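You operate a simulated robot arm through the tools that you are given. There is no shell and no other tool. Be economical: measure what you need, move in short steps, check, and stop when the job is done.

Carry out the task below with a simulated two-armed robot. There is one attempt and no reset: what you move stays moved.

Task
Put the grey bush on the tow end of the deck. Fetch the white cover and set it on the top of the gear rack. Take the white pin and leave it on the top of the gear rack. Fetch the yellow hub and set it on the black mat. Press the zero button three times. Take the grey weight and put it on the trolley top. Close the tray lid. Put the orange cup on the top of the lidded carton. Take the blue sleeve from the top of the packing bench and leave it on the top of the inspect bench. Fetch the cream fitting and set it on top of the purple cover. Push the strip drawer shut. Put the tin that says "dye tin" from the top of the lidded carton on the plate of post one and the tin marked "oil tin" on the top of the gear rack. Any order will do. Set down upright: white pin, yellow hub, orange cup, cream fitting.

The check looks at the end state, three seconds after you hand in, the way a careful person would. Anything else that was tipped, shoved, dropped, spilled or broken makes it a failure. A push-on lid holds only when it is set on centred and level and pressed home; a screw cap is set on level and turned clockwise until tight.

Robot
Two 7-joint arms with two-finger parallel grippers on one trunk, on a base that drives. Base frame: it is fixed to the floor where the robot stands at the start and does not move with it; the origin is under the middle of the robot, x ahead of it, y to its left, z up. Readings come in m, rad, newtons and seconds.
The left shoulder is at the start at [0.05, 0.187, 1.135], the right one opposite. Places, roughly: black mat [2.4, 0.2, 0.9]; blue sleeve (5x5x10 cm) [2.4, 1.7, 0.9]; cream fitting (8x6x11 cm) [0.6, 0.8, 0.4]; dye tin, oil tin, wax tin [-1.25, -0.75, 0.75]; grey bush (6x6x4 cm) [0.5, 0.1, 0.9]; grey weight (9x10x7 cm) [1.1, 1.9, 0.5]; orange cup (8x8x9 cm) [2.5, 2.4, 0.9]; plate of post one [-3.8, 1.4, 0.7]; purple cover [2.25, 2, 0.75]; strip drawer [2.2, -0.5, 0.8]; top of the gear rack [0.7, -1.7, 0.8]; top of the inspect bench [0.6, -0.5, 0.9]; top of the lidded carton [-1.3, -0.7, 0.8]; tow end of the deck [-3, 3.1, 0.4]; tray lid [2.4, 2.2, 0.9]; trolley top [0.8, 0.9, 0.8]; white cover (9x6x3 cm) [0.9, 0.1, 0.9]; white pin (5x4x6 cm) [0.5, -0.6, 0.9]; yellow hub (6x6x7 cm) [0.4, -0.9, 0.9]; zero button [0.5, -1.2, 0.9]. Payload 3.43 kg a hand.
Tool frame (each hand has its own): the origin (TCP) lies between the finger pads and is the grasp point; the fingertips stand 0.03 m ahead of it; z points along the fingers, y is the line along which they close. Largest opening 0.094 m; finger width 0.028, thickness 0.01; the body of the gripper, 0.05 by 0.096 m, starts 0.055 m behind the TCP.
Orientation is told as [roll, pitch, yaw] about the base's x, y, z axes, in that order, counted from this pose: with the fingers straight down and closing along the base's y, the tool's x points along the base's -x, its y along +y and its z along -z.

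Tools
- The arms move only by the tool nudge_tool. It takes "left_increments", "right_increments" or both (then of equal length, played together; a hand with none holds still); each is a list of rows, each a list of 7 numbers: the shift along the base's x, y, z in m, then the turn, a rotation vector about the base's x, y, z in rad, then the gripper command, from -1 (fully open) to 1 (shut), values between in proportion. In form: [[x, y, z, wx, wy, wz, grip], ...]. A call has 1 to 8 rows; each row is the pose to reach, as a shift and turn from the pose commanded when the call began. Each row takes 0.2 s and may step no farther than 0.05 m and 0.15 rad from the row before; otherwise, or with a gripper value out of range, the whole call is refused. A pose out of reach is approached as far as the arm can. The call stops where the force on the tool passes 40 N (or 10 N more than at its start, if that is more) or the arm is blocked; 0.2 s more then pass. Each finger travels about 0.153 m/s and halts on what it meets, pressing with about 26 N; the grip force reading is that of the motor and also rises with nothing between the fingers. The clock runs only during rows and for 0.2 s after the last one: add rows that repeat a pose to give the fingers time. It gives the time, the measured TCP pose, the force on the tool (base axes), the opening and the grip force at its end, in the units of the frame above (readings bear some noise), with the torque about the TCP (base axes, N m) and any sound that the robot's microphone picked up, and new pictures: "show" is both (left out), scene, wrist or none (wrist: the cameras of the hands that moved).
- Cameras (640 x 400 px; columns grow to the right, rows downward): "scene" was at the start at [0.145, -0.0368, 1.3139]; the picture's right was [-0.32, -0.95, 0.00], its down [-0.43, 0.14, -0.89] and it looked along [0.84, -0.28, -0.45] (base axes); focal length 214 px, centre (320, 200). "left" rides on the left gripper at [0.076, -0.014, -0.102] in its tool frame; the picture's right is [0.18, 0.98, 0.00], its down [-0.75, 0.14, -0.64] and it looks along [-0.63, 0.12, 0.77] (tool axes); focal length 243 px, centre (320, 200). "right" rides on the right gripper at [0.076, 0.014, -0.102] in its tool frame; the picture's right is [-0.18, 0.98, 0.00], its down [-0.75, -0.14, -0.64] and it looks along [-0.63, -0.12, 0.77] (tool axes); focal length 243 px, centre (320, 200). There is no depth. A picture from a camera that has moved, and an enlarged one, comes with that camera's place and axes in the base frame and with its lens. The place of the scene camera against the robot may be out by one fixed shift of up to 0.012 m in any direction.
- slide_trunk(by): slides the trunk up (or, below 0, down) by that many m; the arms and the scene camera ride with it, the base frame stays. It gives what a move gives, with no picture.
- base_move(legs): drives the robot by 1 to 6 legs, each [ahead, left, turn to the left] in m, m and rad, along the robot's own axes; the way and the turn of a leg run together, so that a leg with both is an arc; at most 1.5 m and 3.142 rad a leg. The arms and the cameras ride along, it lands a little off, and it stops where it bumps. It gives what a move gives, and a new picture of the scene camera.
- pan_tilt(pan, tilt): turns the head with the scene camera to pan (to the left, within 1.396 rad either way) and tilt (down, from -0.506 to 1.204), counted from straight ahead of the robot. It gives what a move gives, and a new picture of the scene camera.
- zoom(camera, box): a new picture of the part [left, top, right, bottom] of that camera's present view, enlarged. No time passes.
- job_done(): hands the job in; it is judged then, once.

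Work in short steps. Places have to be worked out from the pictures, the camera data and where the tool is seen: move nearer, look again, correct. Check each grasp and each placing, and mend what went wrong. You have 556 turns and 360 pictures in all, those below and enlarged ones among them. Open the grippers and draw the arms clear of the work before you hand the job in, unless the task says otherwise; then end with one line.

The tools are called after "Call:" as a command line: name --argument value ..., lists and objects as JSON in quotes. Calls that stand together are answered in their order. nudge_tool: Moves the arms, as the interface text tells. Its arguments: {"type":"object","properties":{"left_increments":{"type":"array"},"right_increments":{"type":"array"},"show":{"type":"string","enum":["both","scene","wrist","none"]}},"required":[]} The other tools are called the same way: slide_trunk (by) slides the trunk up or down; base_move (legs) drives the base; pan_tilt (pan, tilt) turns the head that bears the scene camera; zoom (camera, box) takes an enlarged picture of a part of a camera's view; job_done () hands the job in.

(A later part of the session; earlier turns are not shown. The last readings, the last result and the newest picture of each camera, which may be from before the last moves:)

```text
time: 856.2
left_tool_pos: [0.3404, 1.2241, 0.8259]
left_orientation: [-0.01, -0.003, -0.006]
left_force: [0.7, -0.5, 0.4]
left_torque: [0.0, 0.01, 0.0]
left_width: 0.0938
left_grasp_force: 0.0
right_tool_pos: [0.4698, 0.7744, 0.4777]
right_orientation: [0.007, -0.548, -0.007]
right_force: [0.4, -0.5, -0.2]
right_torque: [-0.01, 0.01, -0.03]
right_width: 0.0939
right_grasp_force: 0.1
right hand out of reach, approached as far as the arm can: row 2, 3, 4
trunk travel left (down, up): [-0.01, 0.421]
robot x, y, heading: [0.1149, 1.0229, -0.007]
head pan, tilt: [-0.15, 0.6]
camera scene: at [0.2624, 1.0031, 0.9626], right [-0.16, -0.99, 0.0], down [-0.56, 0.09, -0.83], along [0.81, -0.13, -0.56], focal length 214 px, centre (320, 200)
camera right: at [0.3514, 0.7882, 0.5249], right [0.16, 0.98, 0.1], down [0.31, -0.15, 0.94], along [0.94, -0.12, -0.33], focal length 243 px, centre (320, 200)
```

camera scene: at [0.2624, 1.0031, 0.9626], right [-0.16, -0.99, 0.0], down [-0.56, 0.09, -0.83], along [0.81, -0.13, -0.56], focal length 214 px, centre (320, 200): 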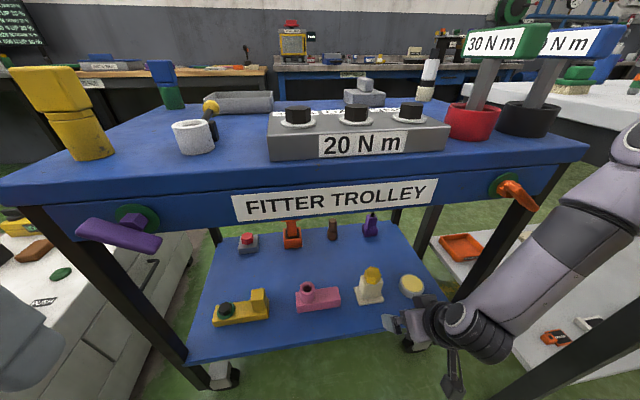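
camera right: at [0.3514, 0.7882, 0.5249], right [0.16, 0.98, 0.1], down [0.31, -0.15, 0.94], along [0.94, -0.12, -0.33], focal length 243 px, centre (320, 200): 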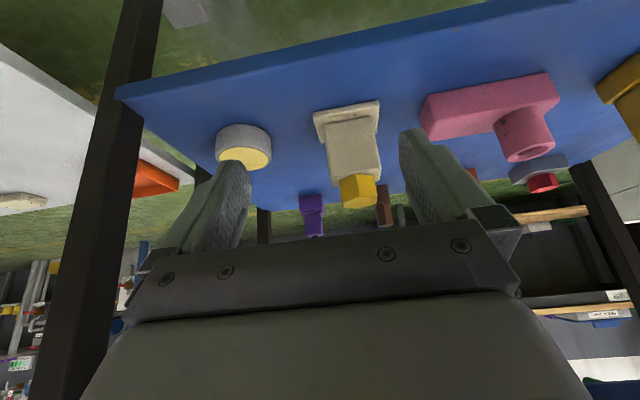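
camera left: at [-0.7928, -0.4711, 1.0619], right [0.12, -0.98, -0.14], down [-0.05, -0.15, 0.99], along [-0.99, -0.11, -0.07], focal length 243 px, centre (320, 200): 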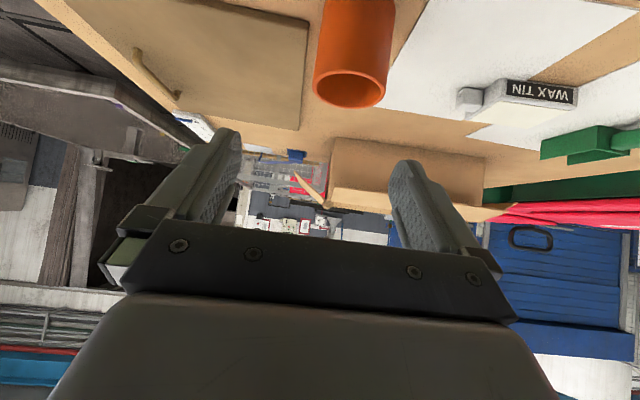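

The fitting is at (0.587, 0.799). I move forward with open fingers straddling it, going lower as reach permits.

Call:
nudge_tool --right_increments '[[0.03, 0.015, 0.0, 0, 0, 0, -1], [0.06, 0.022, -0.01, 0, 0, 0, -1], [0.09, 0.023, -0.03, 0, 0, 0, -1], [0.108, 0.023, -0.06, 0, 0, 0, -1]]' --show "both"

```text
time: 857.2
left_tool_pos: [0.3372, 1.2266, 0.8259]
left_orientation: [-0.013, -0.007, -0.008]
left_force: [0.0, -0.8, 0.4]
left_torque: [-0.01, 0.01, 0.01]
left_width: 0.094
left_grasp_force: 0.1
right_tool_pos: [0.5545, 0.7677, 0.4786]
right_orientation: [0.003, -0.545, 0.004]
right_force: [0.4, -0.4, 0.0]
right_torque: [-0.02, 0.02, 0.0]
right_width: 0.094
right_grasp_force: 0.0
right hand out of reach, approached as far as the arm can: row 1, 2, 3, 4
trunk travel left (down, up): [-0.01, 0.421]
robot x, y, heading: [0.1178, 1.0281, -0.009]
head pan, tilt: [-0.15, 0.6]
camera scene: at [0.2577, 1.0062, 0.9631], right [-0.16, -0.99, 0.0], down [-0.55, 0.09, -0.83], along [0.82, -0.13, -0.56], focal length 214 px, centre (320, 200)
camera right: at [0.4363, 0.7812, 0.5255], right [0.15, 0.98, 0.1], down [0.31, -0.14, 0.94], along [0.94, -0.11, -0.33], focal length 243 px, centre (320, 200)
```

scene: 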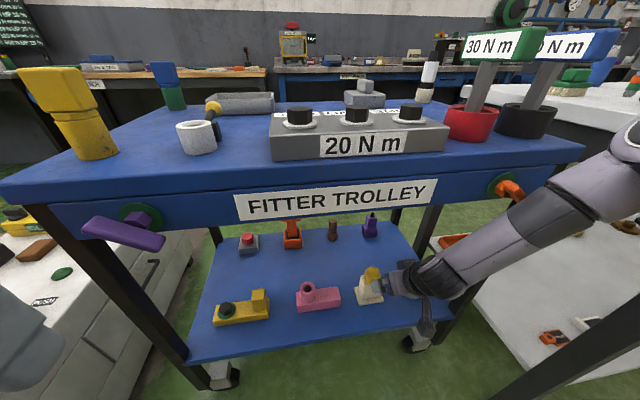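
right: 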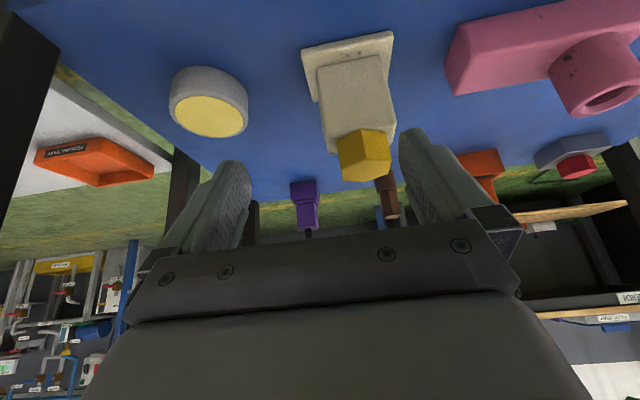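

The arm is too folded at this trunk height. I withdraw the hand, raise the trunk 0.2 m so the arm can hang steeper, and come in low.

Call:
nudge_tool --right_increments '[[-0.04, 0.01, 0, 0, 0, 0, -1], [-0.08, 0.02, 0, 0, 0, 0, -1], [-0.12, 0.02, 0, 0, 0, 0, -1], [-0.15, 0.02, 0, 0, 0, 0, -1]]' --show "none"

Call:
slide_trunk --by 0.2

Call:
nudge_tool --right_increments '[[0, 0, -0.045, 0, 0, 0, -1], [0, 0, -0.09, 0, 0, 0, -1], [0, 0, -0.135, 0, 0, 0, -1], [0, 0, -0.18, 0, 0, 0, -1], [0, 0, -0.22, 0, 0, 0, -1], [0, 0, -0.26, 0, 0, 0, -1]]' --show "none"

```text
time: 858.2
left_tool_pos: [0.3412, 1.2235, 0.8258]
left_orientation: [-0.01, -0.003, -0.008]
left_force: [0.5, -0.4, -0.8]
left_torque: [-0.04, 0.02, 0.04]
left_width: 0.0941
left_grasp_force: 0.1
right_tool_pos: [0.4339, 0.7835, 0.4924]
right_orientation: [0.004, -0.545, -0.007]
right_force: [-0.3, -0.6, 0.4]
right_torque: [0.03, 0.0, 0.01]
right_width: 0.0939
right_grasp_force: 0.1
right hand out of reach, approached as far as the arm can: row 2, 3, 4
trunk travel left (down, up): [-0.01, 0.421]
robot x, y, heading: [0.1194, 1.0218, -0.007]
head pan, tilt: [-0.15, 0.6]
```

```text
time: 860.4
left_tool_pos: [0.3412, 1.2229, 1.0256]
left_orientation: [-0.01, -0.003, -0.006]
left_force: [0.8, 0.6, 0.3]
left_torque: [0.0, -0.01, 0.02]
left_width: 0.094
left_grasp_force: 0.1
right_tool_pos: [0.4333, 0.7838, 0.6941]
right_orientation: [0.003, -0.545, -0.003]
right_force: [0.3, -0.2, -0.2]
right_torque: [0.02, -0.01, 0.02]
right_width: 0.094
right_grasp_force: 0.0
trunk travel left (down, up): [-0.21, 0.221]
robot x, y, heading: [0.1179, 1.024, -0.003]
head pan, tilt: [-0.15, 0.6]
```

```text
time: 861.8
left_tool_pos: [0.3408, 1.2236, 1.0266]
left_orientation: [-0.01, -0.003, -0.008]
left_force: [-0.1, -0.8, -0.4]
left_torque: [0.01, 0.0, -0.01]
left_width: 0.0939
left_grasp_force: 0.1
right_tool_pos: [0.4611, 0.7725, 0.6797]
right_orientation: [0.0, -0.542, -0.005]
right_force: [0.0, 0.1, 0.0]
right_torque: [-0.01, -0.03, -0.03]
right_width: 0.0941
right_grasp_force: 0.0
right hand out of reach, approached as far as the arm can: row 1, 2, 3, 4, 5, 6
trunk travel left (down, up): [-0.21, 0.221]
robot x, y, heading: [0.1172, 1.0262, -0.011]
head pan, tilt: [-0.15, 0.6]
```

The tilt is what limits depth. I lower the trunk again and use a small tilt (0.25), sliding the hand in from the west below the trolley's top.

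Call:
nudge_tool --right_increments '[[-0.03, 0.005, 0, 0, 0.1, 0, -1], [-0.05, 0.01, 0, 0, 0.2, 0, -1], [-0.06, 0.02, 0, 0, 0.3, 0, -1]]' --show "none"

Call:
slide_trunk --by -0.205

Call:
nudge_tool --right_increments '[[0, 0, -0.03, 0, 0, 0, -1], [0, 0, -0.055, 0, 0, 0, -1], [0.0, 0.005, -0.065, 0, 0, 0, -1]]' --show "both"

```text
time: 862.6
left_tool_pos: [0.3402, 1.2248, 1.0263]
left_orientation: [-0.01, -0.004, -0.008]
left_force: [0.8, -0.1, 1.2]
left_torque: [-0.01, 0.0, 0.0]
left_width: 0.094
left_grasp_force: 0.0
right_tool_pos: [0.4067, 0.7877, 0.6816]
right_orientation: [0.001, -0.243, -0.008]
right_force: [0.3, 0.4, -0.5]
right_torque: [0.0, 0.05, 0.01]
right_width: 0.0939
right_grasp_force: 0.1
trunk travel left (down, up): [-0.21, 0.221]
robot x, y, heading: [0.1155, 1.0238, -0.008]
head pan, tilt: [-0.15, 0.6]
```

```text
time: 864.8
left_tool_pos: [0.3395, 1.2227, 0.8205]
left_orientation: [-0.01, -0.005, -0.007]
left_force: [-0.6, -0.2, -0.8]
left_torque: [0.0, -0.02, -0.03]
left_width: 0.0942
left_grasp_force: 0.1
right_tool_pos: [0.4078, 0.7881, 0.4768]
right_orientation: [0.002, -0.244, -0.008]
right_force: [0.7, -1.0, 0.0]
right_torque: [0.04, 0.01, -0.02]
right_width: 0.094
right_grasp_force: 0.1
trunk travel left (down, up): [-0.005, 0.426]
robot x, y, heading: [0.1191, 1.0265, -0.01]
head pan, tilt: [-0.15, 0.6]
```

```text
time: 865.6
left_tool_pos: [0.3407, 1.2222, 0.8199]
left_orientation: [-0.01, -0.004, -0.007]
left_force: [-0.8, -0.4, -0.1]
left_torque: [0.0, -0.05, 0.03]
left_width: 0.0941
left_grasp_force: 0.2
right_tool_pos: [0.4113, 0.7699, 0.4487]
right_orientation: [0.003, -0.244, -0.006]
right_force: [-0.2, -0.3, 0.3]
right_torque: [-0.02, 0.01, 0.01]
right_width: 0.0941
right_grasp_force: 0.1
right hand out of reach, approached as far as the arm can: row 1, 2, 3
trunk travel left (down, up): [-0.005, 0.426]
robot x, y, heading: [0.122, 1.025, -0.008]
head pan, tilt: [-0.15, 0.6]
camera scene: at [0.2624, 1.003, 0.9575], right [-0.16, -0.99, 0.0], down [-0.56, 0.09, -0.83], along [0.81, -0.13, -0.56], focal length 214 px, centre (320, 200)
camera right: at [0.3135, 0.7848, 0.5294], right [0.18, 0.98, 0.05], down [0.58, -0.14, 0.81], along [0.8, -0.12, -0.59], focal length 243 px, centre (320, 200)
```

scene: 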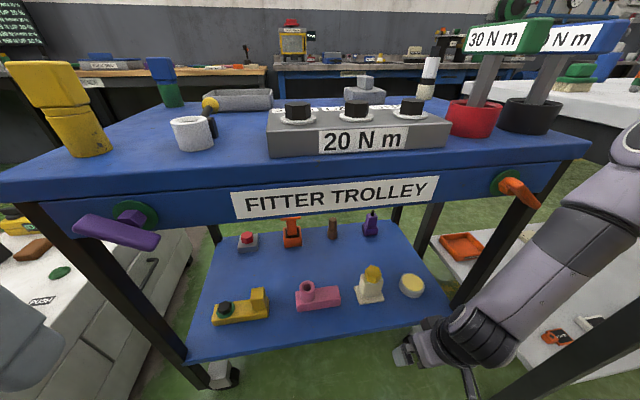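
right: 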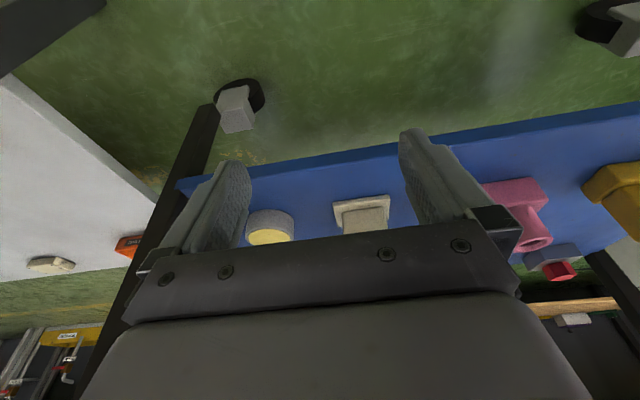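

Call:
nudge_tool --right_increments '[[0.03, 0.01, 0.0, 0, 0, 0, -1], [0.07, 0.02, 0.0, 0, 0, 0, -1], [0.11, 0.027, -0.0, 0, 0, 0, -1], [0.15, 0.03, -0.0, 0, 0, 0, -1], [0.17, 0.03, -0.01, 0, 0, 0, -1], [0.174, 0.03, -0.03, 0, 0, 0, -1]]' --show "both"

```text
time: 867.2
left_tool_pos: [0.3322, 1.2261, 0.8247]
left_orientation: [-0.017, -0.014, -0.015]
left_force: [-0.3, -0.7, 0.2]
left_torque: [-0.02, -0.01, 0.02]
left_width: 0.0943
left_grasp_force: 0.0
right_tool_pos: [0.5014, 0.7942, 0.4764]
right_orientation: [0.033, -0.164, 0.076]
right_force: [-0.4, -0.1, 0.2]
right_torque: [-0.01, -0.01, 0.01]
right_width: 0.0939
right_grasp_force: 0.0
right hand out of reach, approached as far as the arm can: row 2, 3, 4, 5, 6
trunk travel left (down, up): [-0.005, 0.426]
robot x, y, heading: [0.1137, 1.0272, -0.013]
head pan, tilt: [-0.15, 0.6]
stopped in row 6 (right hand): the arm was blocked; the commanded pose is now the measured one
camera scene: at [0.2511, 1.007, 0.9614], right [-0.17, -0.99, 0.0], down [-0.55, 0.09, -0.83], along [0.82, -0.14, -0.55], focal length 214 px, centre (320, 200)
camera right: at [0.4097, 0.7981, 0.5637], right [0.1, 0.99, 0.06], down [0.65, -0.11, 0.75], along [0.75, -0.03, -0.66], focal length 243 px, centre (320, 200)
```

scene: 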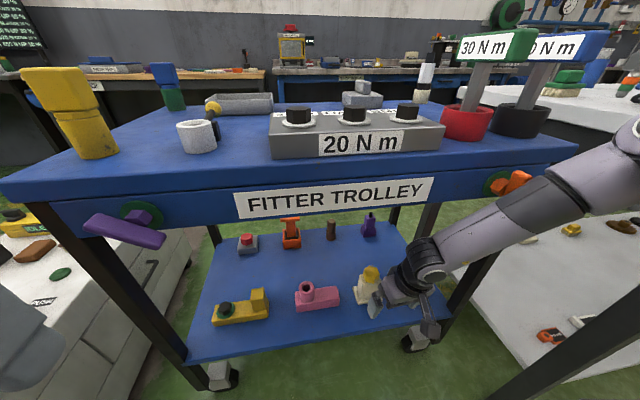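
right: 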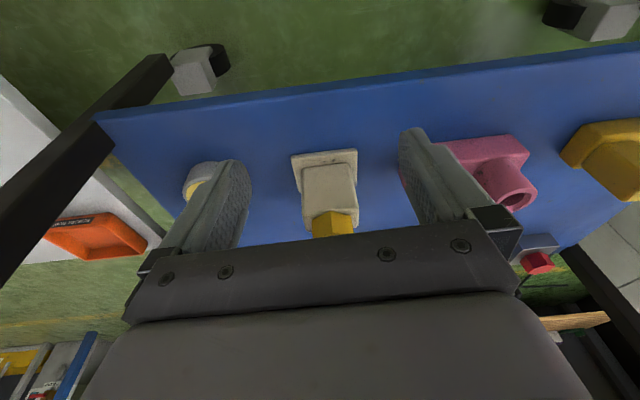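

The forearm met something — probably the orange latch on the trolley's skirt. I back the hand out and inspect it.

Call:
nudge_tool --right_increments '[[-0.03, -0.01, 0.0, 0, 0, 0, -1], [-0.06, -0.02, 0.0, -0.01, 0, -0.03, -1], [-0.09, -0.02, 0.01, -0.02, 0, -0.06, -1], [-0.11, -0.02, 0.03, -0.03, 0, -0.08, -1]]' --show "none"

Call:
zoom --camera "scene" --box '[420, 120, 600, 240]'

```text
time: 868.2
left_tool_pos: [0.34, 1.223, 0.8213]
left_orientation: [-0.011, -0.003, -0.009]
left_force: [0.7, 0.1, 0.8]
left_torque: [0.02, 0.0, -0.01]
left_width: 0.094
left_grasp_force: 0.0
right_tool_pos: [0.3997, 0.7712, 0.4957]
right_orientation: [0.007, -0.15, -0.006]
right_force: [0.6, -0.1, -0.2]
right_torque: [0.01, 0.0, 0.01]
right_width: 0.0939
right_grasp_force: 0.1
trunk travel left (down, up): [-0.005, 0.426]
robot x, y, heading: [0.1178, 1.0244, -0.01]
head pan, tilt: [-0.15, 0.6]
```

```text
3.33 times, centred on (510, 180) of scene
camera zoom: at [0.2614, 1.0031, 0.9575], right [-0.16, -0.99, 0.0], down [-0.56, 0.09, -0.83], along [0.81, -0.13, -0.56], focal length 715 px, centre (-313, 267)
```

zoom: 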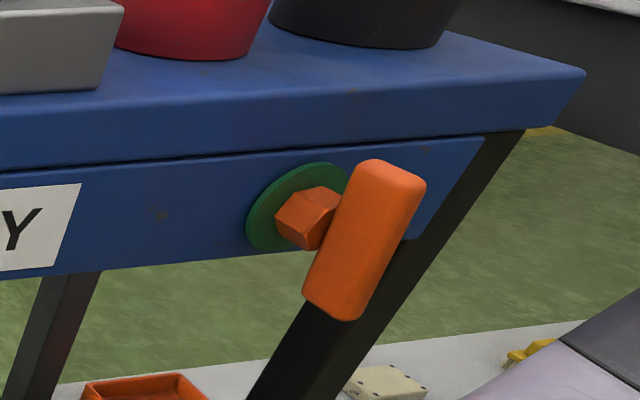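

Call:
zoom --camera "scene" --box '[40, 130, 600, 290]'

```text
1.14 times, centred on (320, 210) of scene
camera zoom: at [0.2614, 1.0031, 0.9575], right [-0.16, -0.99, 0.0], down [-0.56, 0.09, -0.83], along [0.81, -0.13, -0.56], focal length 245 px, centre (320, 189)
```

zoom: 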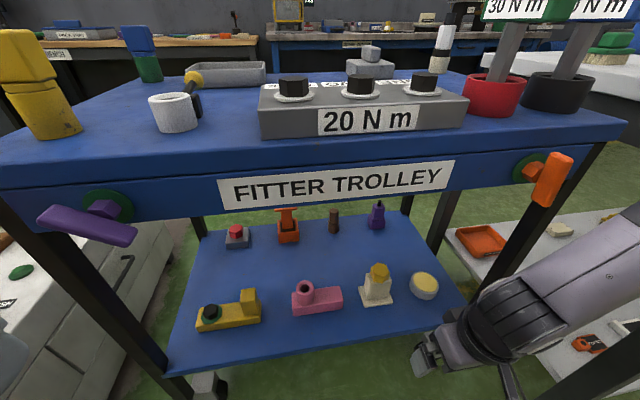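

My forearm turned the orange latch from its original ~37° slope (like the purple one) to vertical. I'll turn it back. First withdraw the hand, and raise the trunk.

Call:
nudge_tool --right_increments '[[-0.03, 0, 0, 0, 0.03, 0, -1], [-0.06, -0.01, 0.01, 0, 0.06, 0, 0], [-0.09, -0.02, 0.02, 0, 0.1, 0, 1], [-0.1, -0.03, 0.04, 0, 0.15, 0, 1]]' --show "none"

Call:
base_move --legs '[[-0.12, 0, 0]]'

Call:
slide_trunk --by 0.34

Call:
pan_tilt --pan -0.6 --tilt 0.75

```text
time: 869.2
left_tool_pos: [0.3396, 1.2228, 0.8204]
left_orientation: [-0.012, -0.003, -0.008]
left_force: [0.1, 0.5, -0.2]
left_torque: [0.02, 0.01, 0.0]
left_width: 0.0941
left_grasp_force: 0.1
right_tool_pos: [0.3564, 0.723, 0.5116]
right_orientation: [0.008, 0.001, -0.007]
right_force: [-1.1, 0.3, -0.2]
right_torque: [0.02, 0.04, 0.02]
right_width: 0.0
right_grasp_force: 25.6
right hand out of reach, approached as far as the arm can: row 1, 2, 3, 4
trunk travel left (down, up): [-0.005, 0.426]
robot x, y, heading: [0.1183, 1.0289, -0.009]
head pan, tilt: [-0.15, 0.6]
```

```text
time: 870.4
left_tool_pos: [0.2217, 1.2246, 0.8211]
left_orientation: [-0.01, -0.001, -0.006]
left_force: [-0.8, -0.2, -0.3]
left_torque: [0.03, 0.02, 0.02]
left_width: 0.094
left_grasp_force: 0.0
right_tool_pos: [0.2388, 0.7243, 0.5109]
right_orientation: [0.009, 0.0, -0.002]
right_force: [-1.0, -0.6, -0.1]
right_torque: [0.01, 0.01, 0.02]
right_width: 0.0002
right_grasp_force: 25.9
trunk travel left (down, up): [-0.005, 0.426]
robot x, y, heading: [-0.0003, 1.0266, -0.01]
head pan, tilt: [-0.15, 0.6]
camera scene: at [0.143, 1.0048, 0.9576], right [-0.16, -0.99, 0.0], down [-0.56, 0.09, -0.83], along [0.81, -0.13, -0.57], focal length 214 px, centre (320, 200)
```

scene: 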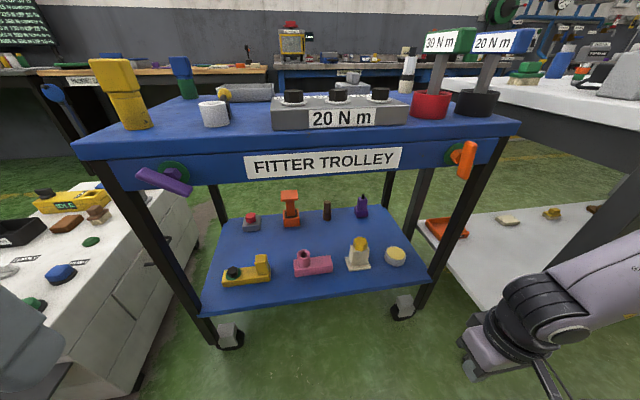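

```text
time: 873.8
left_tool_pos: [0.2202, 1.2251, 1.1608]
left_orientation: [-0.011, -0.003, -0.007]
left_force: [-0.2, 0.8, 0.4]
left_torque: [0.03, 0.03, -0.03]
left_width: 0.0941
left_grasp_force: 0.1
right_tool_pos: [0.2396, 0.7243, 0.8516]
right_orientation: [0.009, -0.001, -0.002]
right_force: [0.3, -0.1, -1.0]
right_torque: [-0.01, 0.05, -0.03]
right_width: 0.0001
right_grasp_force: 26.0
trunk travel left (down, up): [-0.345, 0.086]
robot x, y, heading: [-0.0043, 1.03, -0.014]
head pan, tilt: [-0.15, 0.6]
```

```text
time: 874.6
left_tool_pos: [0.2213, 1.2263, 1.1608]
left_orientation: [-0.011, -0.003, -0.007]
left_force: [-0.3, -0.7, 0.2]
left_torque: [-0.02, -0.02, -0.03]
left_width: 0.0942
left_grasp_force: 0.1
right_tool_pos: [0.2388, 0.7246, 0.8501]
right_orientation: [0.01, 0.0, -0.003]
right_force: [-0.4, -0.6, -0.4]
right_torque: [0.0, -0.01, -0.01]
right_width: 0.0001
right_grasp_force: 25.6
trunk travel left (down, up): [-0.345, 0.086]
robot x, y, heading: [-0.0004, 1.026, -0.01]
head pan, tilt: [-0.6, 0.75]
camera scene: at [0.1236, 0.9714, 1.2847], right [-0.57, -0.82, 0.0], down [-0.56, 0.39, -0.73], along [0.6, -0.42, -0.68], focal length 214 px, centre (320, 200)
```

scene: 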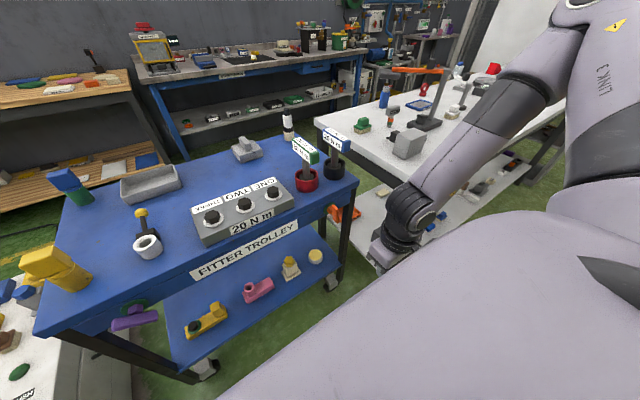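

Call:
base_move --legs '[[0, -0.13, 0.01]]'

Call:
nudge_tool --right_increments '[[0.04, 0.01, 0.02, 0, 0, 0, 1], [0.08, 0.02, 0.04, 0, 0, 0, 1], [0.12, 0.02, 0.05, 0, 0, 0, 1], [0.15, 0.02, 0.05, 0, 0, 0, 1]]' --show "both"

```text
time: 875.9
left_tool_pos: [0.219, 1.0983, 1.161]
left_orientation: [-0.009, -0.003, 0.002]
left_force: [-0.5, 0.2, -0.5]
left_torque: [0.0, -0.02, -0.02]
left_width: 0.0939
left_grasp_force: 0.0
right_tool_pos: [0.2413, 0.5982, 0.8508]
right_orientation: [0.008, -0.001, 0.005]
right_force: [-0.6, -0.3, 1.0]
right_torque: [-0.02, -0.01, 0.02]
right_width: 0.0003
right_grasp_force: 25.9
trunk travel left (down, up): [-0.345, 0.086]
robot x, y, heading: [-0.0035, 0.9022, -0.002]
head pan, tilt: [-0.6, 0.75]
camera scene: at [0.1233, 0.8434, 1.2847], right [-0.57, -0.82, 0.0], down [-0.56, 0.39, -0.73], along [0.6, -0.41, -0.68], focal length 214 px, centre (320, 200)
```

scene: 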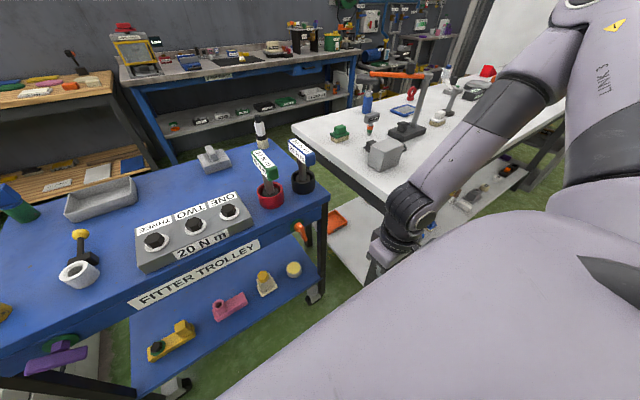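

```text
time: 876.9
left_tool_pos: [0.2189, 1.0991, 1.1618]
left_orientation: [-0.013, -0.002, 0.001]
left_force: [0.0, 0.1, 0.2]
left_torque: [0.01, -0.04, 0.0]
left_width: 0.0942
left_grasp_force: 0.1
right_tool_pos: [0.3915, 0.6192, 0.8974]
right_orientation: [0.008, 0.003, 0.005]
right_force: [-0.5, -0.2, -0.1]
right_torque: [0.0, 0.0, -0.03]
right_width: 0.0
right_grasp_force: 26.2
trunk travel left (down, up): [-0.345, 0.086]
robot x, y, heading: [-0.0025, 0.9005, -0.0]
head pan, tilt: [-0.6, 0.75]
camera scene: at [0.1236, 0.8442, 1.2847], right [-0.57, -0.82, 0.0], down [-0.56, 0.39, -0.73], along [0.6, -0.41, -0.68], focal length 214 px, centre (320, 200)
camera right: at [0.3167, 0.6317, 0.9999], right [0.18, 0.98, 0.01], down [0.76, -0.14, 0.64], along [0.63, -0.11, -0.77], focal length 243 px, centre (320, 200)
```

scene: 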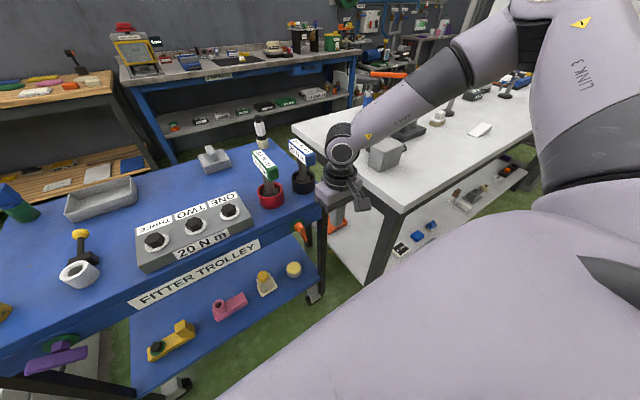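
right: 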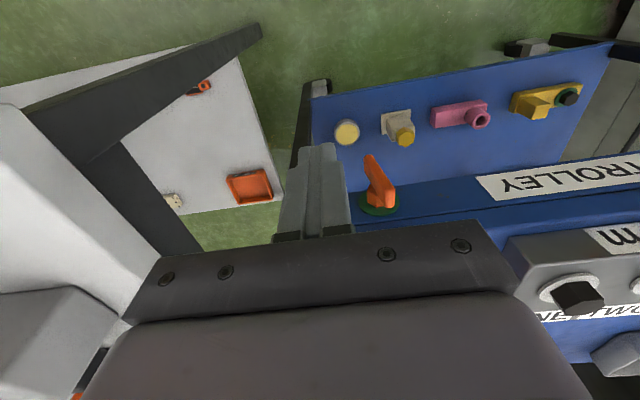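

The latch bar is near vertical: upper end about (0.455, 0.669, 0.85). I place the closed fingers south of its upper end and sweep north to turn it back.

Call:
nudge_tool --right_increments '[[0.03, -0.005, 0.0, 0, 0, 0, 1], [0.06, -0.005, 0.0, 0, 0, 0, 1], [0.063, -0.002, -0.03, 0, 0, 0, 1], [0.063, 0.0, -0.037, 0, 0, 0, 1]]' --show "wrist"

```text
time: 877.9
left_tool_pos: [0.218, 1.0996, 1.1613]
left_orientation: [-0.013, -0.002, 0.002]
left_force: [0.0, 0.0, -0.4]
left_torque: [0.01, 0.0, 0.01]
left_width: 0.0938
left_grasp_force: 0.1
right_tool_pos: [0.4545, 0.6201, 0.8633]
right_orientation: [0.006, -0.001, 0.005]
right_force: [0.1, 0.7, -0.1]
right_torque: [-0.02, 0.0, -0.03]
right_width: 0.0
right_grasp_force: 25.9
trunk travel left (down, up): [-0.345, 0.086]
robot x, y, heading: [0.0003, 0.8995, 0.002]
head pan, tilt: [-0.6, 0.75]
camera right: at [0.379, 0.632, 0.9649], right [0.18, 0.98, 0.01], down [0.75, -0.14, 0.64], along [0.63, -0.11, -0.77], focal length 243 px, centre (320, 200)
```

right: 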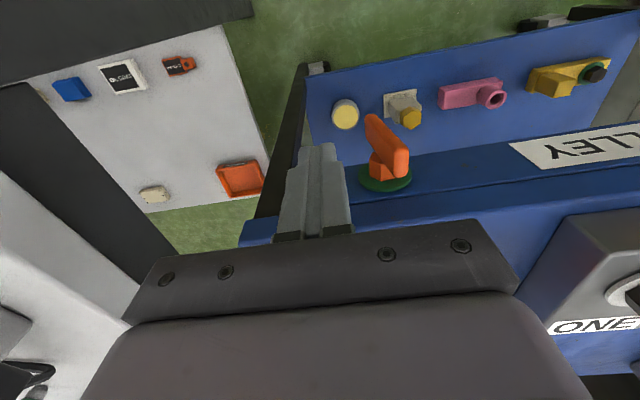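

Call:
nudge_tool --right_increments '[[0, 0.015, 0.0, 0, 0, 0, 1], [0, 0.03, 0.0, 0, 0, 0, 1], [0, 0.042, 0, 0, 0, 0, 1]]' --show "wrist"

```text
time: 878.7
left_tool_pos: [0.2202, 1.1002, 1.1602]
left_orientation: [-0.012, -0.001, 0.003]
left_force: [-0.5, -0.2, -0.6]
left_torque: [0.02, 0.02, 0.01]
left_width: 0.094
left_grasp_force: 0.0
right_tool_pos: [0.4553, 0.6605, 0.8632]
right_orientation: [0.007, 0.001, 0.005]
right_force: [1.2, 0.3, 0.1]
right_torque: [-0.01, 0.01, 0.02]
right_width: 0.0001
right_grasp_force: 25.7
trunk travel left (down, up): [-0.345, 0.086]
robot x, y, heading: [-0.002, 0.8992, -0.001]
head pan, tilt: [-0.6, 0.75]
camera right: at [0.3788, 0.6739, 0.9654], right [0.18, 0.98, 0.01], down [0.75, -0.14, 0.64], along [0.63, -0.11, -0.77], focal length 243 px, centre (320, 200)
```

right: 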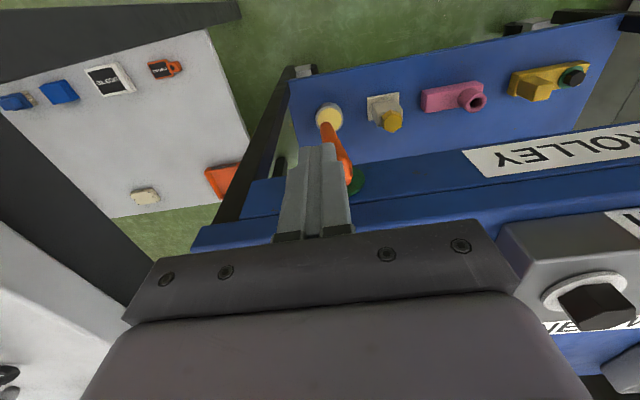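

Call:
nudge_tool --right_increments '[[0, 0.008, 0.0, 0, 0, 0, 1], [0, 0.014, 0.0, 0, 0, 0, 1], [0, 0.0, 0, 0, 0, 0, 1], [0, -0.03, 0.0, 0, 0, 0, 1], [-0.03, -0.05, 0.03, 0, 0, 0, 1], [-0.07, -0.05, 0.05, 0, 0, 0, 1]]' --show "wrist"

```text
time: 880.1
left_tool_pos: [0.2182, 1.0977, 1.1612]
left_orientation: [-0.011, -0.005, 0.001]
left_force: [-0.8, -0.4, -0.8]
left_torque: [0.0, 0.0, 0.0]
left_width: 0.094
left_grasp_force: 0.0
right_tool_pos: [0.3843, 0.6104, 0.9145]
right_orientation: [0.009, 0.0, 0.006]
right_force: [0.2, -0.7, -0.8]
right_torque: [0.03, -0.02, 0.02]
right_width: 0.0
right_grasp_force: 26.3
right hand out of reach, approached as far as the arm can: row 2
trunk travel left (down, up): [-0.345, 0.086]
robot x, y, heading: [-0.0046, 0.8985, -0.001]
head pan, tilt: [-0.6, 0.75]
camera right: at [0.3083, 0.623, 1.016], right [0.18, 0.98, 0.01], down [0.75, -0.14, 0.64], along [0.63, -0.11, -0.77], focal length 243 px, centre (320, 200)
```

right: 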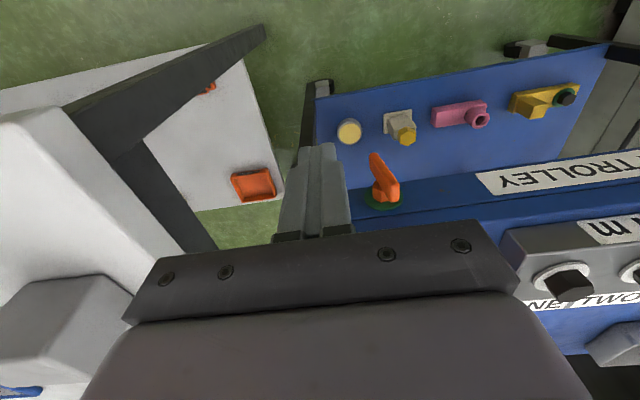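

Call:
zoom --camera "right" --box '[320, 130, 460, 230]'

Call:
pan_tilt --pan -0.35 --tilt 0.7

Call:
zoom --camera "scene" --box '[0, 130, 640, 400]'

```text
4.00 times, centred on (390, 180) of right
camera zoom: at [0.3083, 0.623, 1.016], right [0.18, 0.98, 0.01], down [0.75, -0.14, 0.64], along [0.63, -0.11, -0.77], focal length 970 px, centre (40, 280)
```

zoom: 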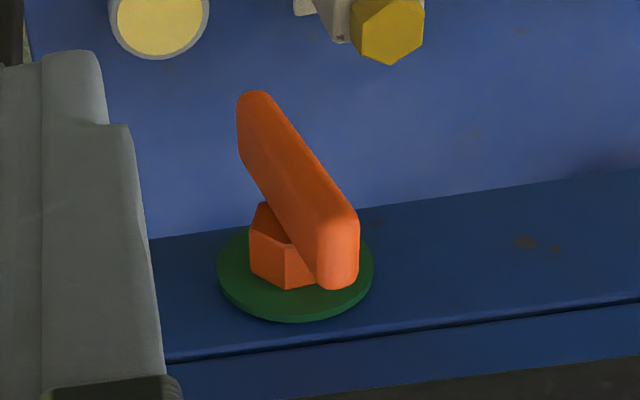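

```text
time: 880.9
left_tool_pos: [0.2197, 1.098, 1.1611]
left_orientation: [-0.01, -0.005, 0.001]
left_force: [-1.0, 0.3, 0.0]
left_torque: [0.04, 0.01, -0.02]
left_width: 0.094
left_grasp_force: 0.0
right_tool_pos: [0.385, 0.6097, 0.9147]
right_orientation: [0.009, -0.001, 0.007]
right_force: [0.1, -0.1, -0.4]
right_torque: [0.01, 0.03, -0.02]
right_width: 0.0
right_grasp_force: 26.1
trunk travel left (down, up): [-0.345, 0.086]
robot x, y, heading: [-0.0045, 0.9003, -0.006]
head pan, tilt: [-0.351, 0.7]
camera scene: at [0.1346, 0.8617, 1.289], right [-0.35, -0.94, 0.0], down [-0.6, 0.22, -0.76], along [0.72, -0.26, -0.64], focal length 214 px, centre (320, 200)
```

scene: 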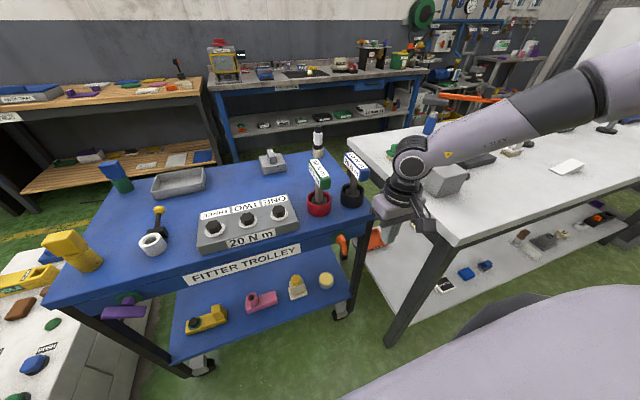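

```text
1.00 times, centred on (320, 265) of scene
camera zoom: at [0.1346, 0.8617, 1.289], right [-0.35, -0.94, 0.0], down [-0.6, 0.22, -0.76], along [0.72, -0.26, -0.64], focal length 214 px, centre (320, 135)
```

zoom: 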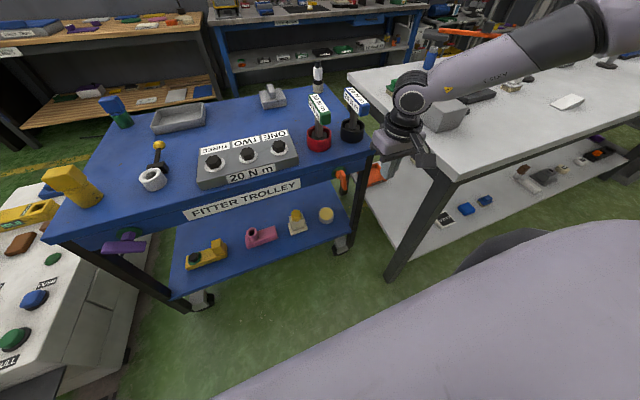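

The fingers passed just above the bar. I retry 2 cm lower and slightly closer to the skirt.

Call:
nudge_tool --right_increments '[[0.04, 0.005, -0.02, 0, 0, 0, 1], [0.075, 0.01, -0.05, 0, 0, 0, 1], [0.08, 0.01, -0.073, 0, 0, 0, 1], [0.08, 0.025, -0.073, 0, 0, 0, 1], [0.08, 0.04, -0.073, 0, 0, 0, 1], [0.08, 0.052, -0.073, 0, 0, 0, 1]]' --show "wrist"

```text
time: 882.3
left_tool_pos: [0.2193, 1.099, 1.1615]
left_orientation: [-0.012, -0.003, 0.0]
left_force: [0.6, 0.1, 0.0]
left_torque: [-0.02, -0.03, 0.0]
left_width: 0.0942
left_grasp_force: 0.0
right_tool_pos: [0.453, 0.6526, 0.8509]
right_orientation: [0.008, 0.002, 0.006]
right_force: [-0.1, 0.3, -0.7]
right_torque: [0.0, 0.0, -0.01]
right_width: 0.0001
right_grasp_force: 25.3
right hand out of reach, approached as far as the arm can: row 4, 5, 6
trunk travel left (down, up): [-0.345, 0.086]
robot x, y, heading: [-0.003, 0.9011, -0.006]
head pan, tilt: [-0.351, 0.7]
camera right: at [0.3773, 0.6655, 0.9533], right [0.18, 0.98, 0.01], down [0.75, -0.14, 0.64], along [0.63, -0.11, -0.77], focal length 243 px, centre (320, 200)
```

right: 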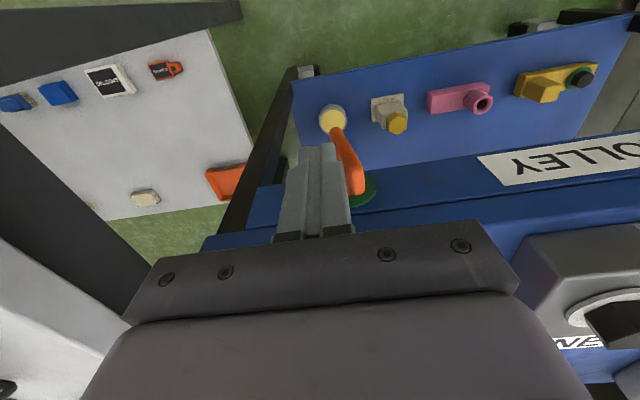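

I use the trunk and base for the fine moves instead: step back south, lower 2 cm, nudge in 1 cm, then strafe north.

Call:
nudge_tool --right_increments '[[0, -0.015, 0, 0, 0, 0, 1], [0, -0.03, 0, 0, 0, 0, 1]]' --show "none"

Call:
slide_trunk --by -0.025

Call:
base_move --legs '[[0.012, 0, 0], [0, 0.04, 0]]'

Call:
zoom --camera "right" --box '[240, 80, 440, 240]'

```text
time: 882.9
left_tool_pos: [0.2195, 1.0995, 1.1608]
left_orientation: [-0.009, -0.003, 0.002]
left_force: [0.1, 0.1, 0.6]
left_torque: [-0.02, 0.02, -0.02]
left_width: 0.0943
left_grasp_force: 0.1
right_tool_pos: [0.4527, 0.6226, 0.8524]
right_orientation: [0.008, -0.001, 0.008]
right_force: [0.6, -0.8, -0.7]
right_torque: [-0.03, -0.02, -0.04]
right_width: 0.0002
right_grasp_force: 25.7
trunk travel left (down, up): [-0.345, 0.086]
robot x, y, heading: [-0.0014, 0.8988, -0.001]
head pan, tilt: [-0.351, 0.7]
```

```text
time: 883.6
left_tool_pos: [0.2187, 1.0985, 1.1359]
left_orientation: [-0.011, -0.003, 0.003]
left_force: [-0.1, 0.7, -0.6]
left_torque: [0.0, 0.0, 0.0]
left_width: 0.094
left_grasp_force: 0.1
right_tool_pos: [0.453, 0.6227, 0.8274]
right_orientation: [0.008, 0.0, 0.004]
right_force: [0.9, 0.1, -0.4]
right_torque: [-0.01, -0.02, 0.0]
right_width: 0.0001
right_grasp_force: 25.4
trunk travel left (down, up): [-0.32, 0.111]
robot x, y, heading: [-0.0045, 0.8977, -0.001]
head pan, tilt: [-0.351, 0.7]
```

```text
time: 884.8
left_tool_pos: [0.2302, 1.1371, 1.1373]
left_orientation: [-0.015, -0.004, 0.002]
left_force: [-0.5, 0.3, 0.2]
left_torque: [-0.05, 0.01, 0.01]
left_width: 0.0941
left_grasp_force: 0.0
right_tool_pos: [0.4635, 0.6622, 0.8277]
right_orientation: [0.008, -0.002, 0.006]
right_force: [-0.4, -2.9, 6.1]
right_torque: [-0.05, -0.05, -0.04]
right_width: 0.0
right_grasp_force: 26.1
trunk travel left (down, up): [-0.32, 0.111]
robot x, y, heading: [0.0123, 0.9383, -0.004]
head pan, tilt: [-0.351, 0.7]
camera scene: at [0.1462, 0.9013, 1.2641], right [-0.35, -0.94, 0.0], down [-0.6, 0.22, -0.77], along [0.72, -0.26, -0.64], focal length 214 px, centre (320, 200)
```

scene: 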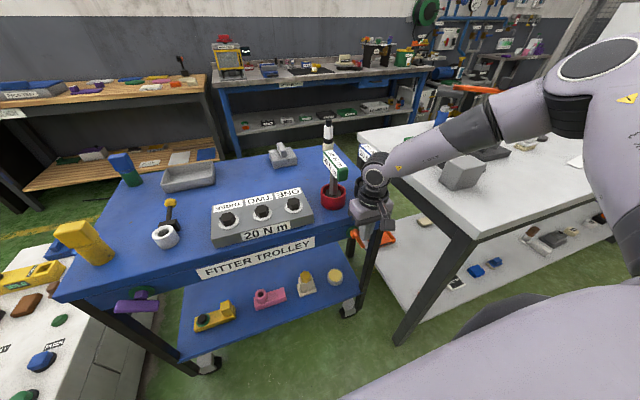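

```text
2.50 times, centred on (340, 160) of right
camera zoom: at [0.3894, 0.6747, 0.9294], right [0.18, 0.98, 0.01], down [0.75, -0.14, 0.64], along [0.63, -0.11, -0.77], focal length 606 px, centre (270, 300)
```

zoom: 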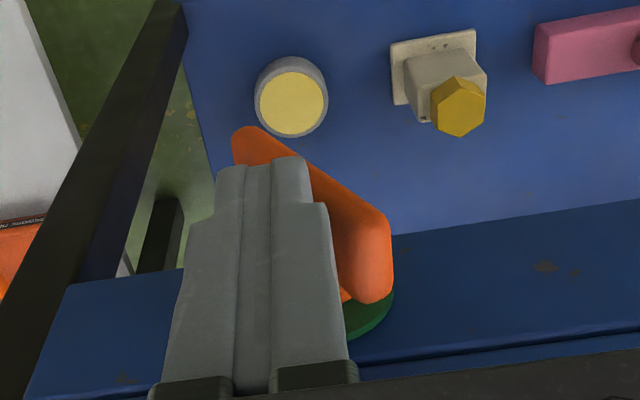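

The bar is turning (now ~67°). Continue a little further north.

Call:
base_move --legs '[[0, 0.022, 0]]'

Call:
zoom --camera "right" --box '[240, 80, 440, 240]'

```text
time: 885.6
left_tool_pos: [0.2301, 1.1605, 1.1373]
left_orientation: [-0.01, -0.004, 0.0]
left_force: [0.6, 0.2, -0.6]
left_torque: [-0.01, 0.01, -0.01]
left_width: 0.0941
left_grasp_force: 0.0
right_tool_pos: [0.4654, 0.6834, 0.8281]
right_orientation: [0.01, 0.001, 0.004]
right_force: [0.3, 0.0, 0.6]
right_torque: [0.01, 0.0, 0.01]
right_width: 0.0
right_grasp_force: 26.3
trunk travel left (down, up): [-0.32, 0.111]
robot x, y, heading: [0.008, 0.9612, -0.003]
head pan, tilt: [-0.351, 0.7]
camera scene: at [0.1466, 0.9235, 1.264], right [-0.35, -0.94, 0.0], down [-0.6, 0.22, -0.77], along [0.72, -0.26, -0.64], focal length 214 px, centre (320, 200)
```

scene: 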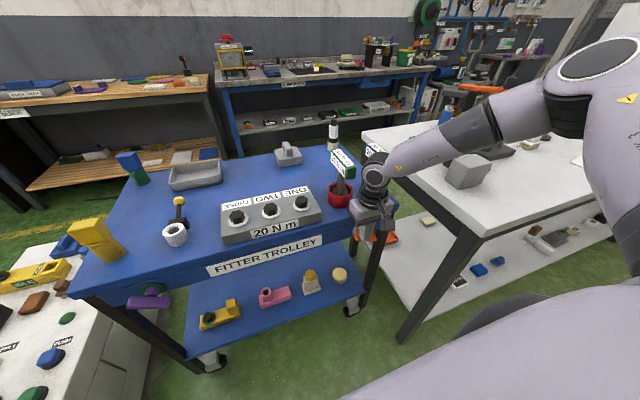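

```text
2.50 times, centred on (340, 160) of right
camera zoom: at [0.3896, 0.6967, 0.9293], right [0.18, 0.98, 0.01], down [0.75, -0.14, 0.64], along [0.63, -0.11, -0.77], focal length 606 px, centre (270, 300)
```

zoom: 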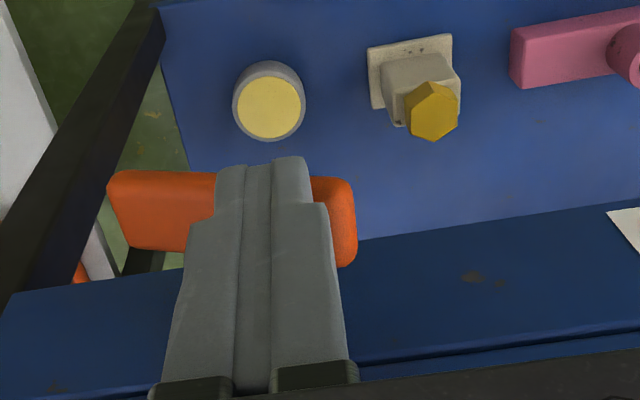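

Call:
nudge_tool --right_increments '[[0, 0, 0.03, 0, 0, 0, 1], [-0.03, 0, 0.06, 0, 0, 0, 1], [-0.07, 0, 0.08, 0, 0, 0, 1], [-0.11, -0.01, 0.1, 0, 0, 0, 1], [-0.14, -0.03, 0.12, 0, 0, 0, 1]]' --show "none"

Call:
base_move --legs '[[-0.25, 0.05, 0]]'

Call:
pan_tilt --pan -0.15 --tilt 0.6

Call:
zoom --camera "scene" --box '[180, 170, 420, 290]'

```text
time: 886.8
left_tool_pos: [0.2301, 1.1588, 1.1356]
left_orientation: [-0.01, -0.003, 0.0]
left_force: [-0.4, 0.1, 0.1]
left_torque: [-0.03, 0.01, 0.03]
left_width: 0.094
left_grasp_force: 0.0
right_tool_pos: [0.3262, 0.6531, 0.9474]
right_orientation: [0.011, -0.003, 0.005]
right_force: [0.0, -0.1, 1.4]
right_torque: [0.05, 0.01, -0.02]
right_width: 0.0001
right_grasp_force: 25.9
trunk travel left (down, up): [-0.32, 0.111]
robot x, y, heading: [0.0041, 0.9612, -0.001]
head pan, tilt: [-0.351, 0.7]
```

```text
time: 888.7
left_tool_pos: [-0.0178, 1.2104, 1.1362]
left_orientation: [-0.013, -0.002, 0.0]
left_force: [0.0, 0.5, 0.2]
left_torque: [0.0, 0.01, 0.03]
left_width: 0.0939
left_grasp_force: 0.0
right_tool_pos: [0.0804, 0.7052, 0.9471]
right_orientation: [0.011, 0.001, 0.007]
right_force: [0.2, -0.7, 0.5]
right_torque: [-0.03, -0.01, -0.04]
right_width: 0.0
right_grasp_force: 25.8
trunk travel left (down, up): [-0.32, 0.111]
robot x, y, heading: [-0.2432, 1.0086, 0.002]
head pan, tilt: [-0.351, 0.7]
camera scene: at [-0.1011, 0.9734, 1.2641], right [-0.34, -0.94, 0.0], down [-0.6, 0.22, -0.77], along [0.72, -0.26, -0.64], focal length 214 px, centre (320, 200)
```

scene: 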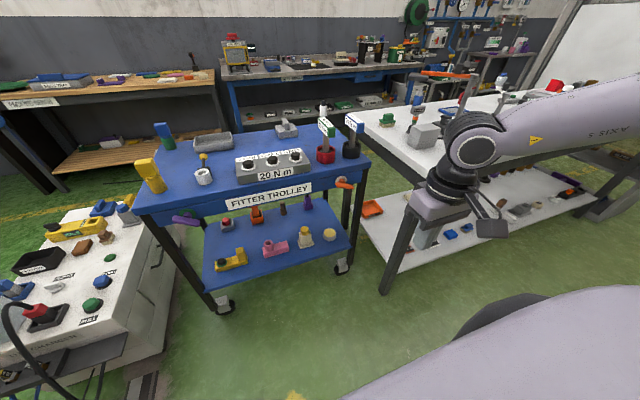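

```text
time: 889.4
left_tool_pos: [-0.0159, 1.2103, 1.1362]
left_orientation: [-0.012, -0.002, 0.001]
left_force: [-0.5, -0.5, 0.5]
left_torque: [0.0, 0.01, 0.01]
left_width: 0.0938
left_grasp_force: 0.1
right_tool_pos: [0.0802, 0.7038, 0.9473]
right_orientation: [0.011, -0.002, 0.007]
right_force: [-0.1, -0.2, -0.5]
right_torque: [-0.01, 0.0, 0.0]
right_width: 0.0
right_grasp_force: 26.1
trunk travel left (down, up): [-0.32, 0.111]
robot x, y, heading: [-0.2374, 1.0108, -0.003]
head pan, tilt: [-0.15, 0.6]
camera scene: at [-0.0931, 0.9892, 1.2726], right [-0.15, -0.99, 0.0], down [-0.56, 0.09, -0.82], along [0.82, -0.12, -0.57], focal length 214 px, centre (320, 200)
```

scene: 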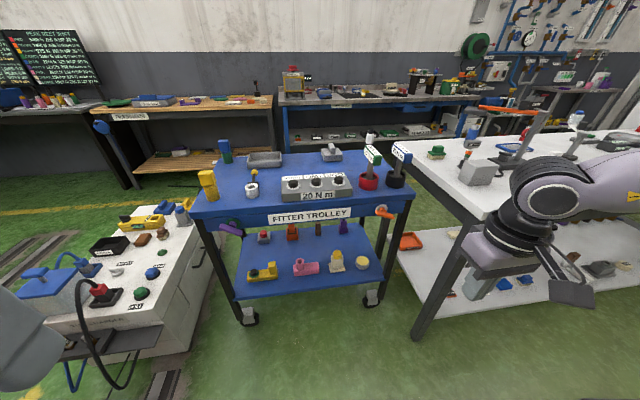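

```text
2.67 times, centred on (300, 230) of scene
camera zoom: at [-0.0931, 0.9892, 1.2726], right [-0.15, -0.99, 0.0], down [-0.56, 0.09, -0.82], along [0.82, -0.12, -0.57], focal length 572 px, centre (373, 120)
```

zoom: 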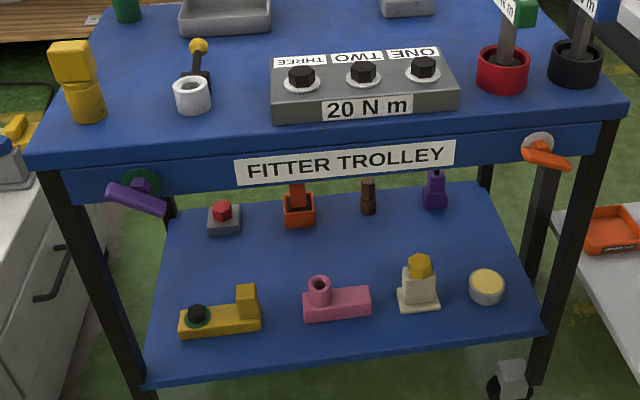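

The latch is nearly parallel to the purple one but slightly past (its disc shows grey instead of green). I'll press its south end down a few millimetres to restore it.

Call:
base_move --legs '[[0.25, -0.08, 0]]'

Call:
nudge_tool --right_increments '[[0.04, -0.0, 0.0, 0, 0, 0, 1], [0.08, 0.0, 0.0, 0, 0, 0, 1], [0.12, 0.0, -0.02, 0, 0, 0, 1], [0.135, 0.0, -0.05, 0, 0, 0, 1]]' --show "wrist"

```text
time: 891.3
left_tool_pos: [0.2303, 1.1317, 1.136]
left_orientation: [-0.011, -0.001, 0.007]
left_force: [-1.2, 0.3, -0.1]
left_torque: [0.0, -0.01, 0.0]
left_width: 0.0941
left_grasp_force: 0.1
right_tool_pos: [0.3281, 0.6256, 0.9479]
right_orientation: [0.01, 0.001, 0.011]
right_force: [-0.4, -0.1, -0.6]
right_torque: [0.02, 0.01, -0.02]
right_width: 0.0002
right_grasp_force: 25.8
trunk travel left (down, up): [-0.32, 0.111]
robot x, y, heading: [0.0125, 0.9283, 0.005]
head pan, tilt: [-0.15, 0.6]
camera scene: at [0.1552, 0.9104, 1.2725], right [-0.15, -0.99, 0.0], down [-0.56, 0.08, -0.82], along [0.82, -0.12, -0.57], focal length 214 px, centre (320, 200)
```

scene: 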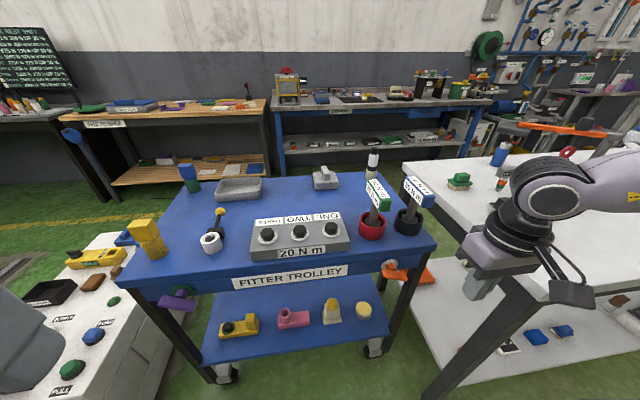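

```text
time: 892.3
left_tool_pos: [0.2309, 1.131, 1.1354]
left_orientation: [-0.01, -0.001, 0.007]
left_force: [0.0, -0.6, -0.2]
left_torque: [0.0, -0.01, -0.03]
left_width: 0.0938
left_grasp_force: 0.1
right_tool_pos: [0.4657, 0.626, 0.8946]
right_orientation: [0.011, -0.003, 0.013]
right_force: [1.1, 0.5, -0.4]
right_torque: [-0.01, -0.03, -0.01]
right_width: 0.0
right_grasp_force: 26.6
trunk travel left (down, up): [-0.32, 0.111]
robot x, y, heading: [0.0101, 0.9278, 0.006]
head pan, tilt: [-0.15, 0.6]
camera right: at [0.389, 0.6377, 0.9972], right [0.17, 0.98, 0.01], down [0.75, -0.14, 0.64], along [0.63, -0.1, -0.77], focal length 243 px, centre (320, 200)
```

right: 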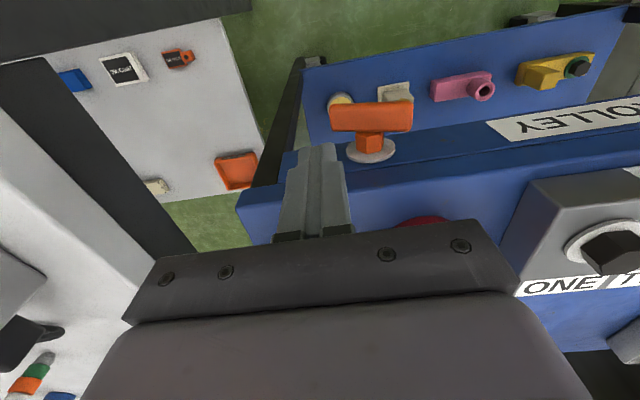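

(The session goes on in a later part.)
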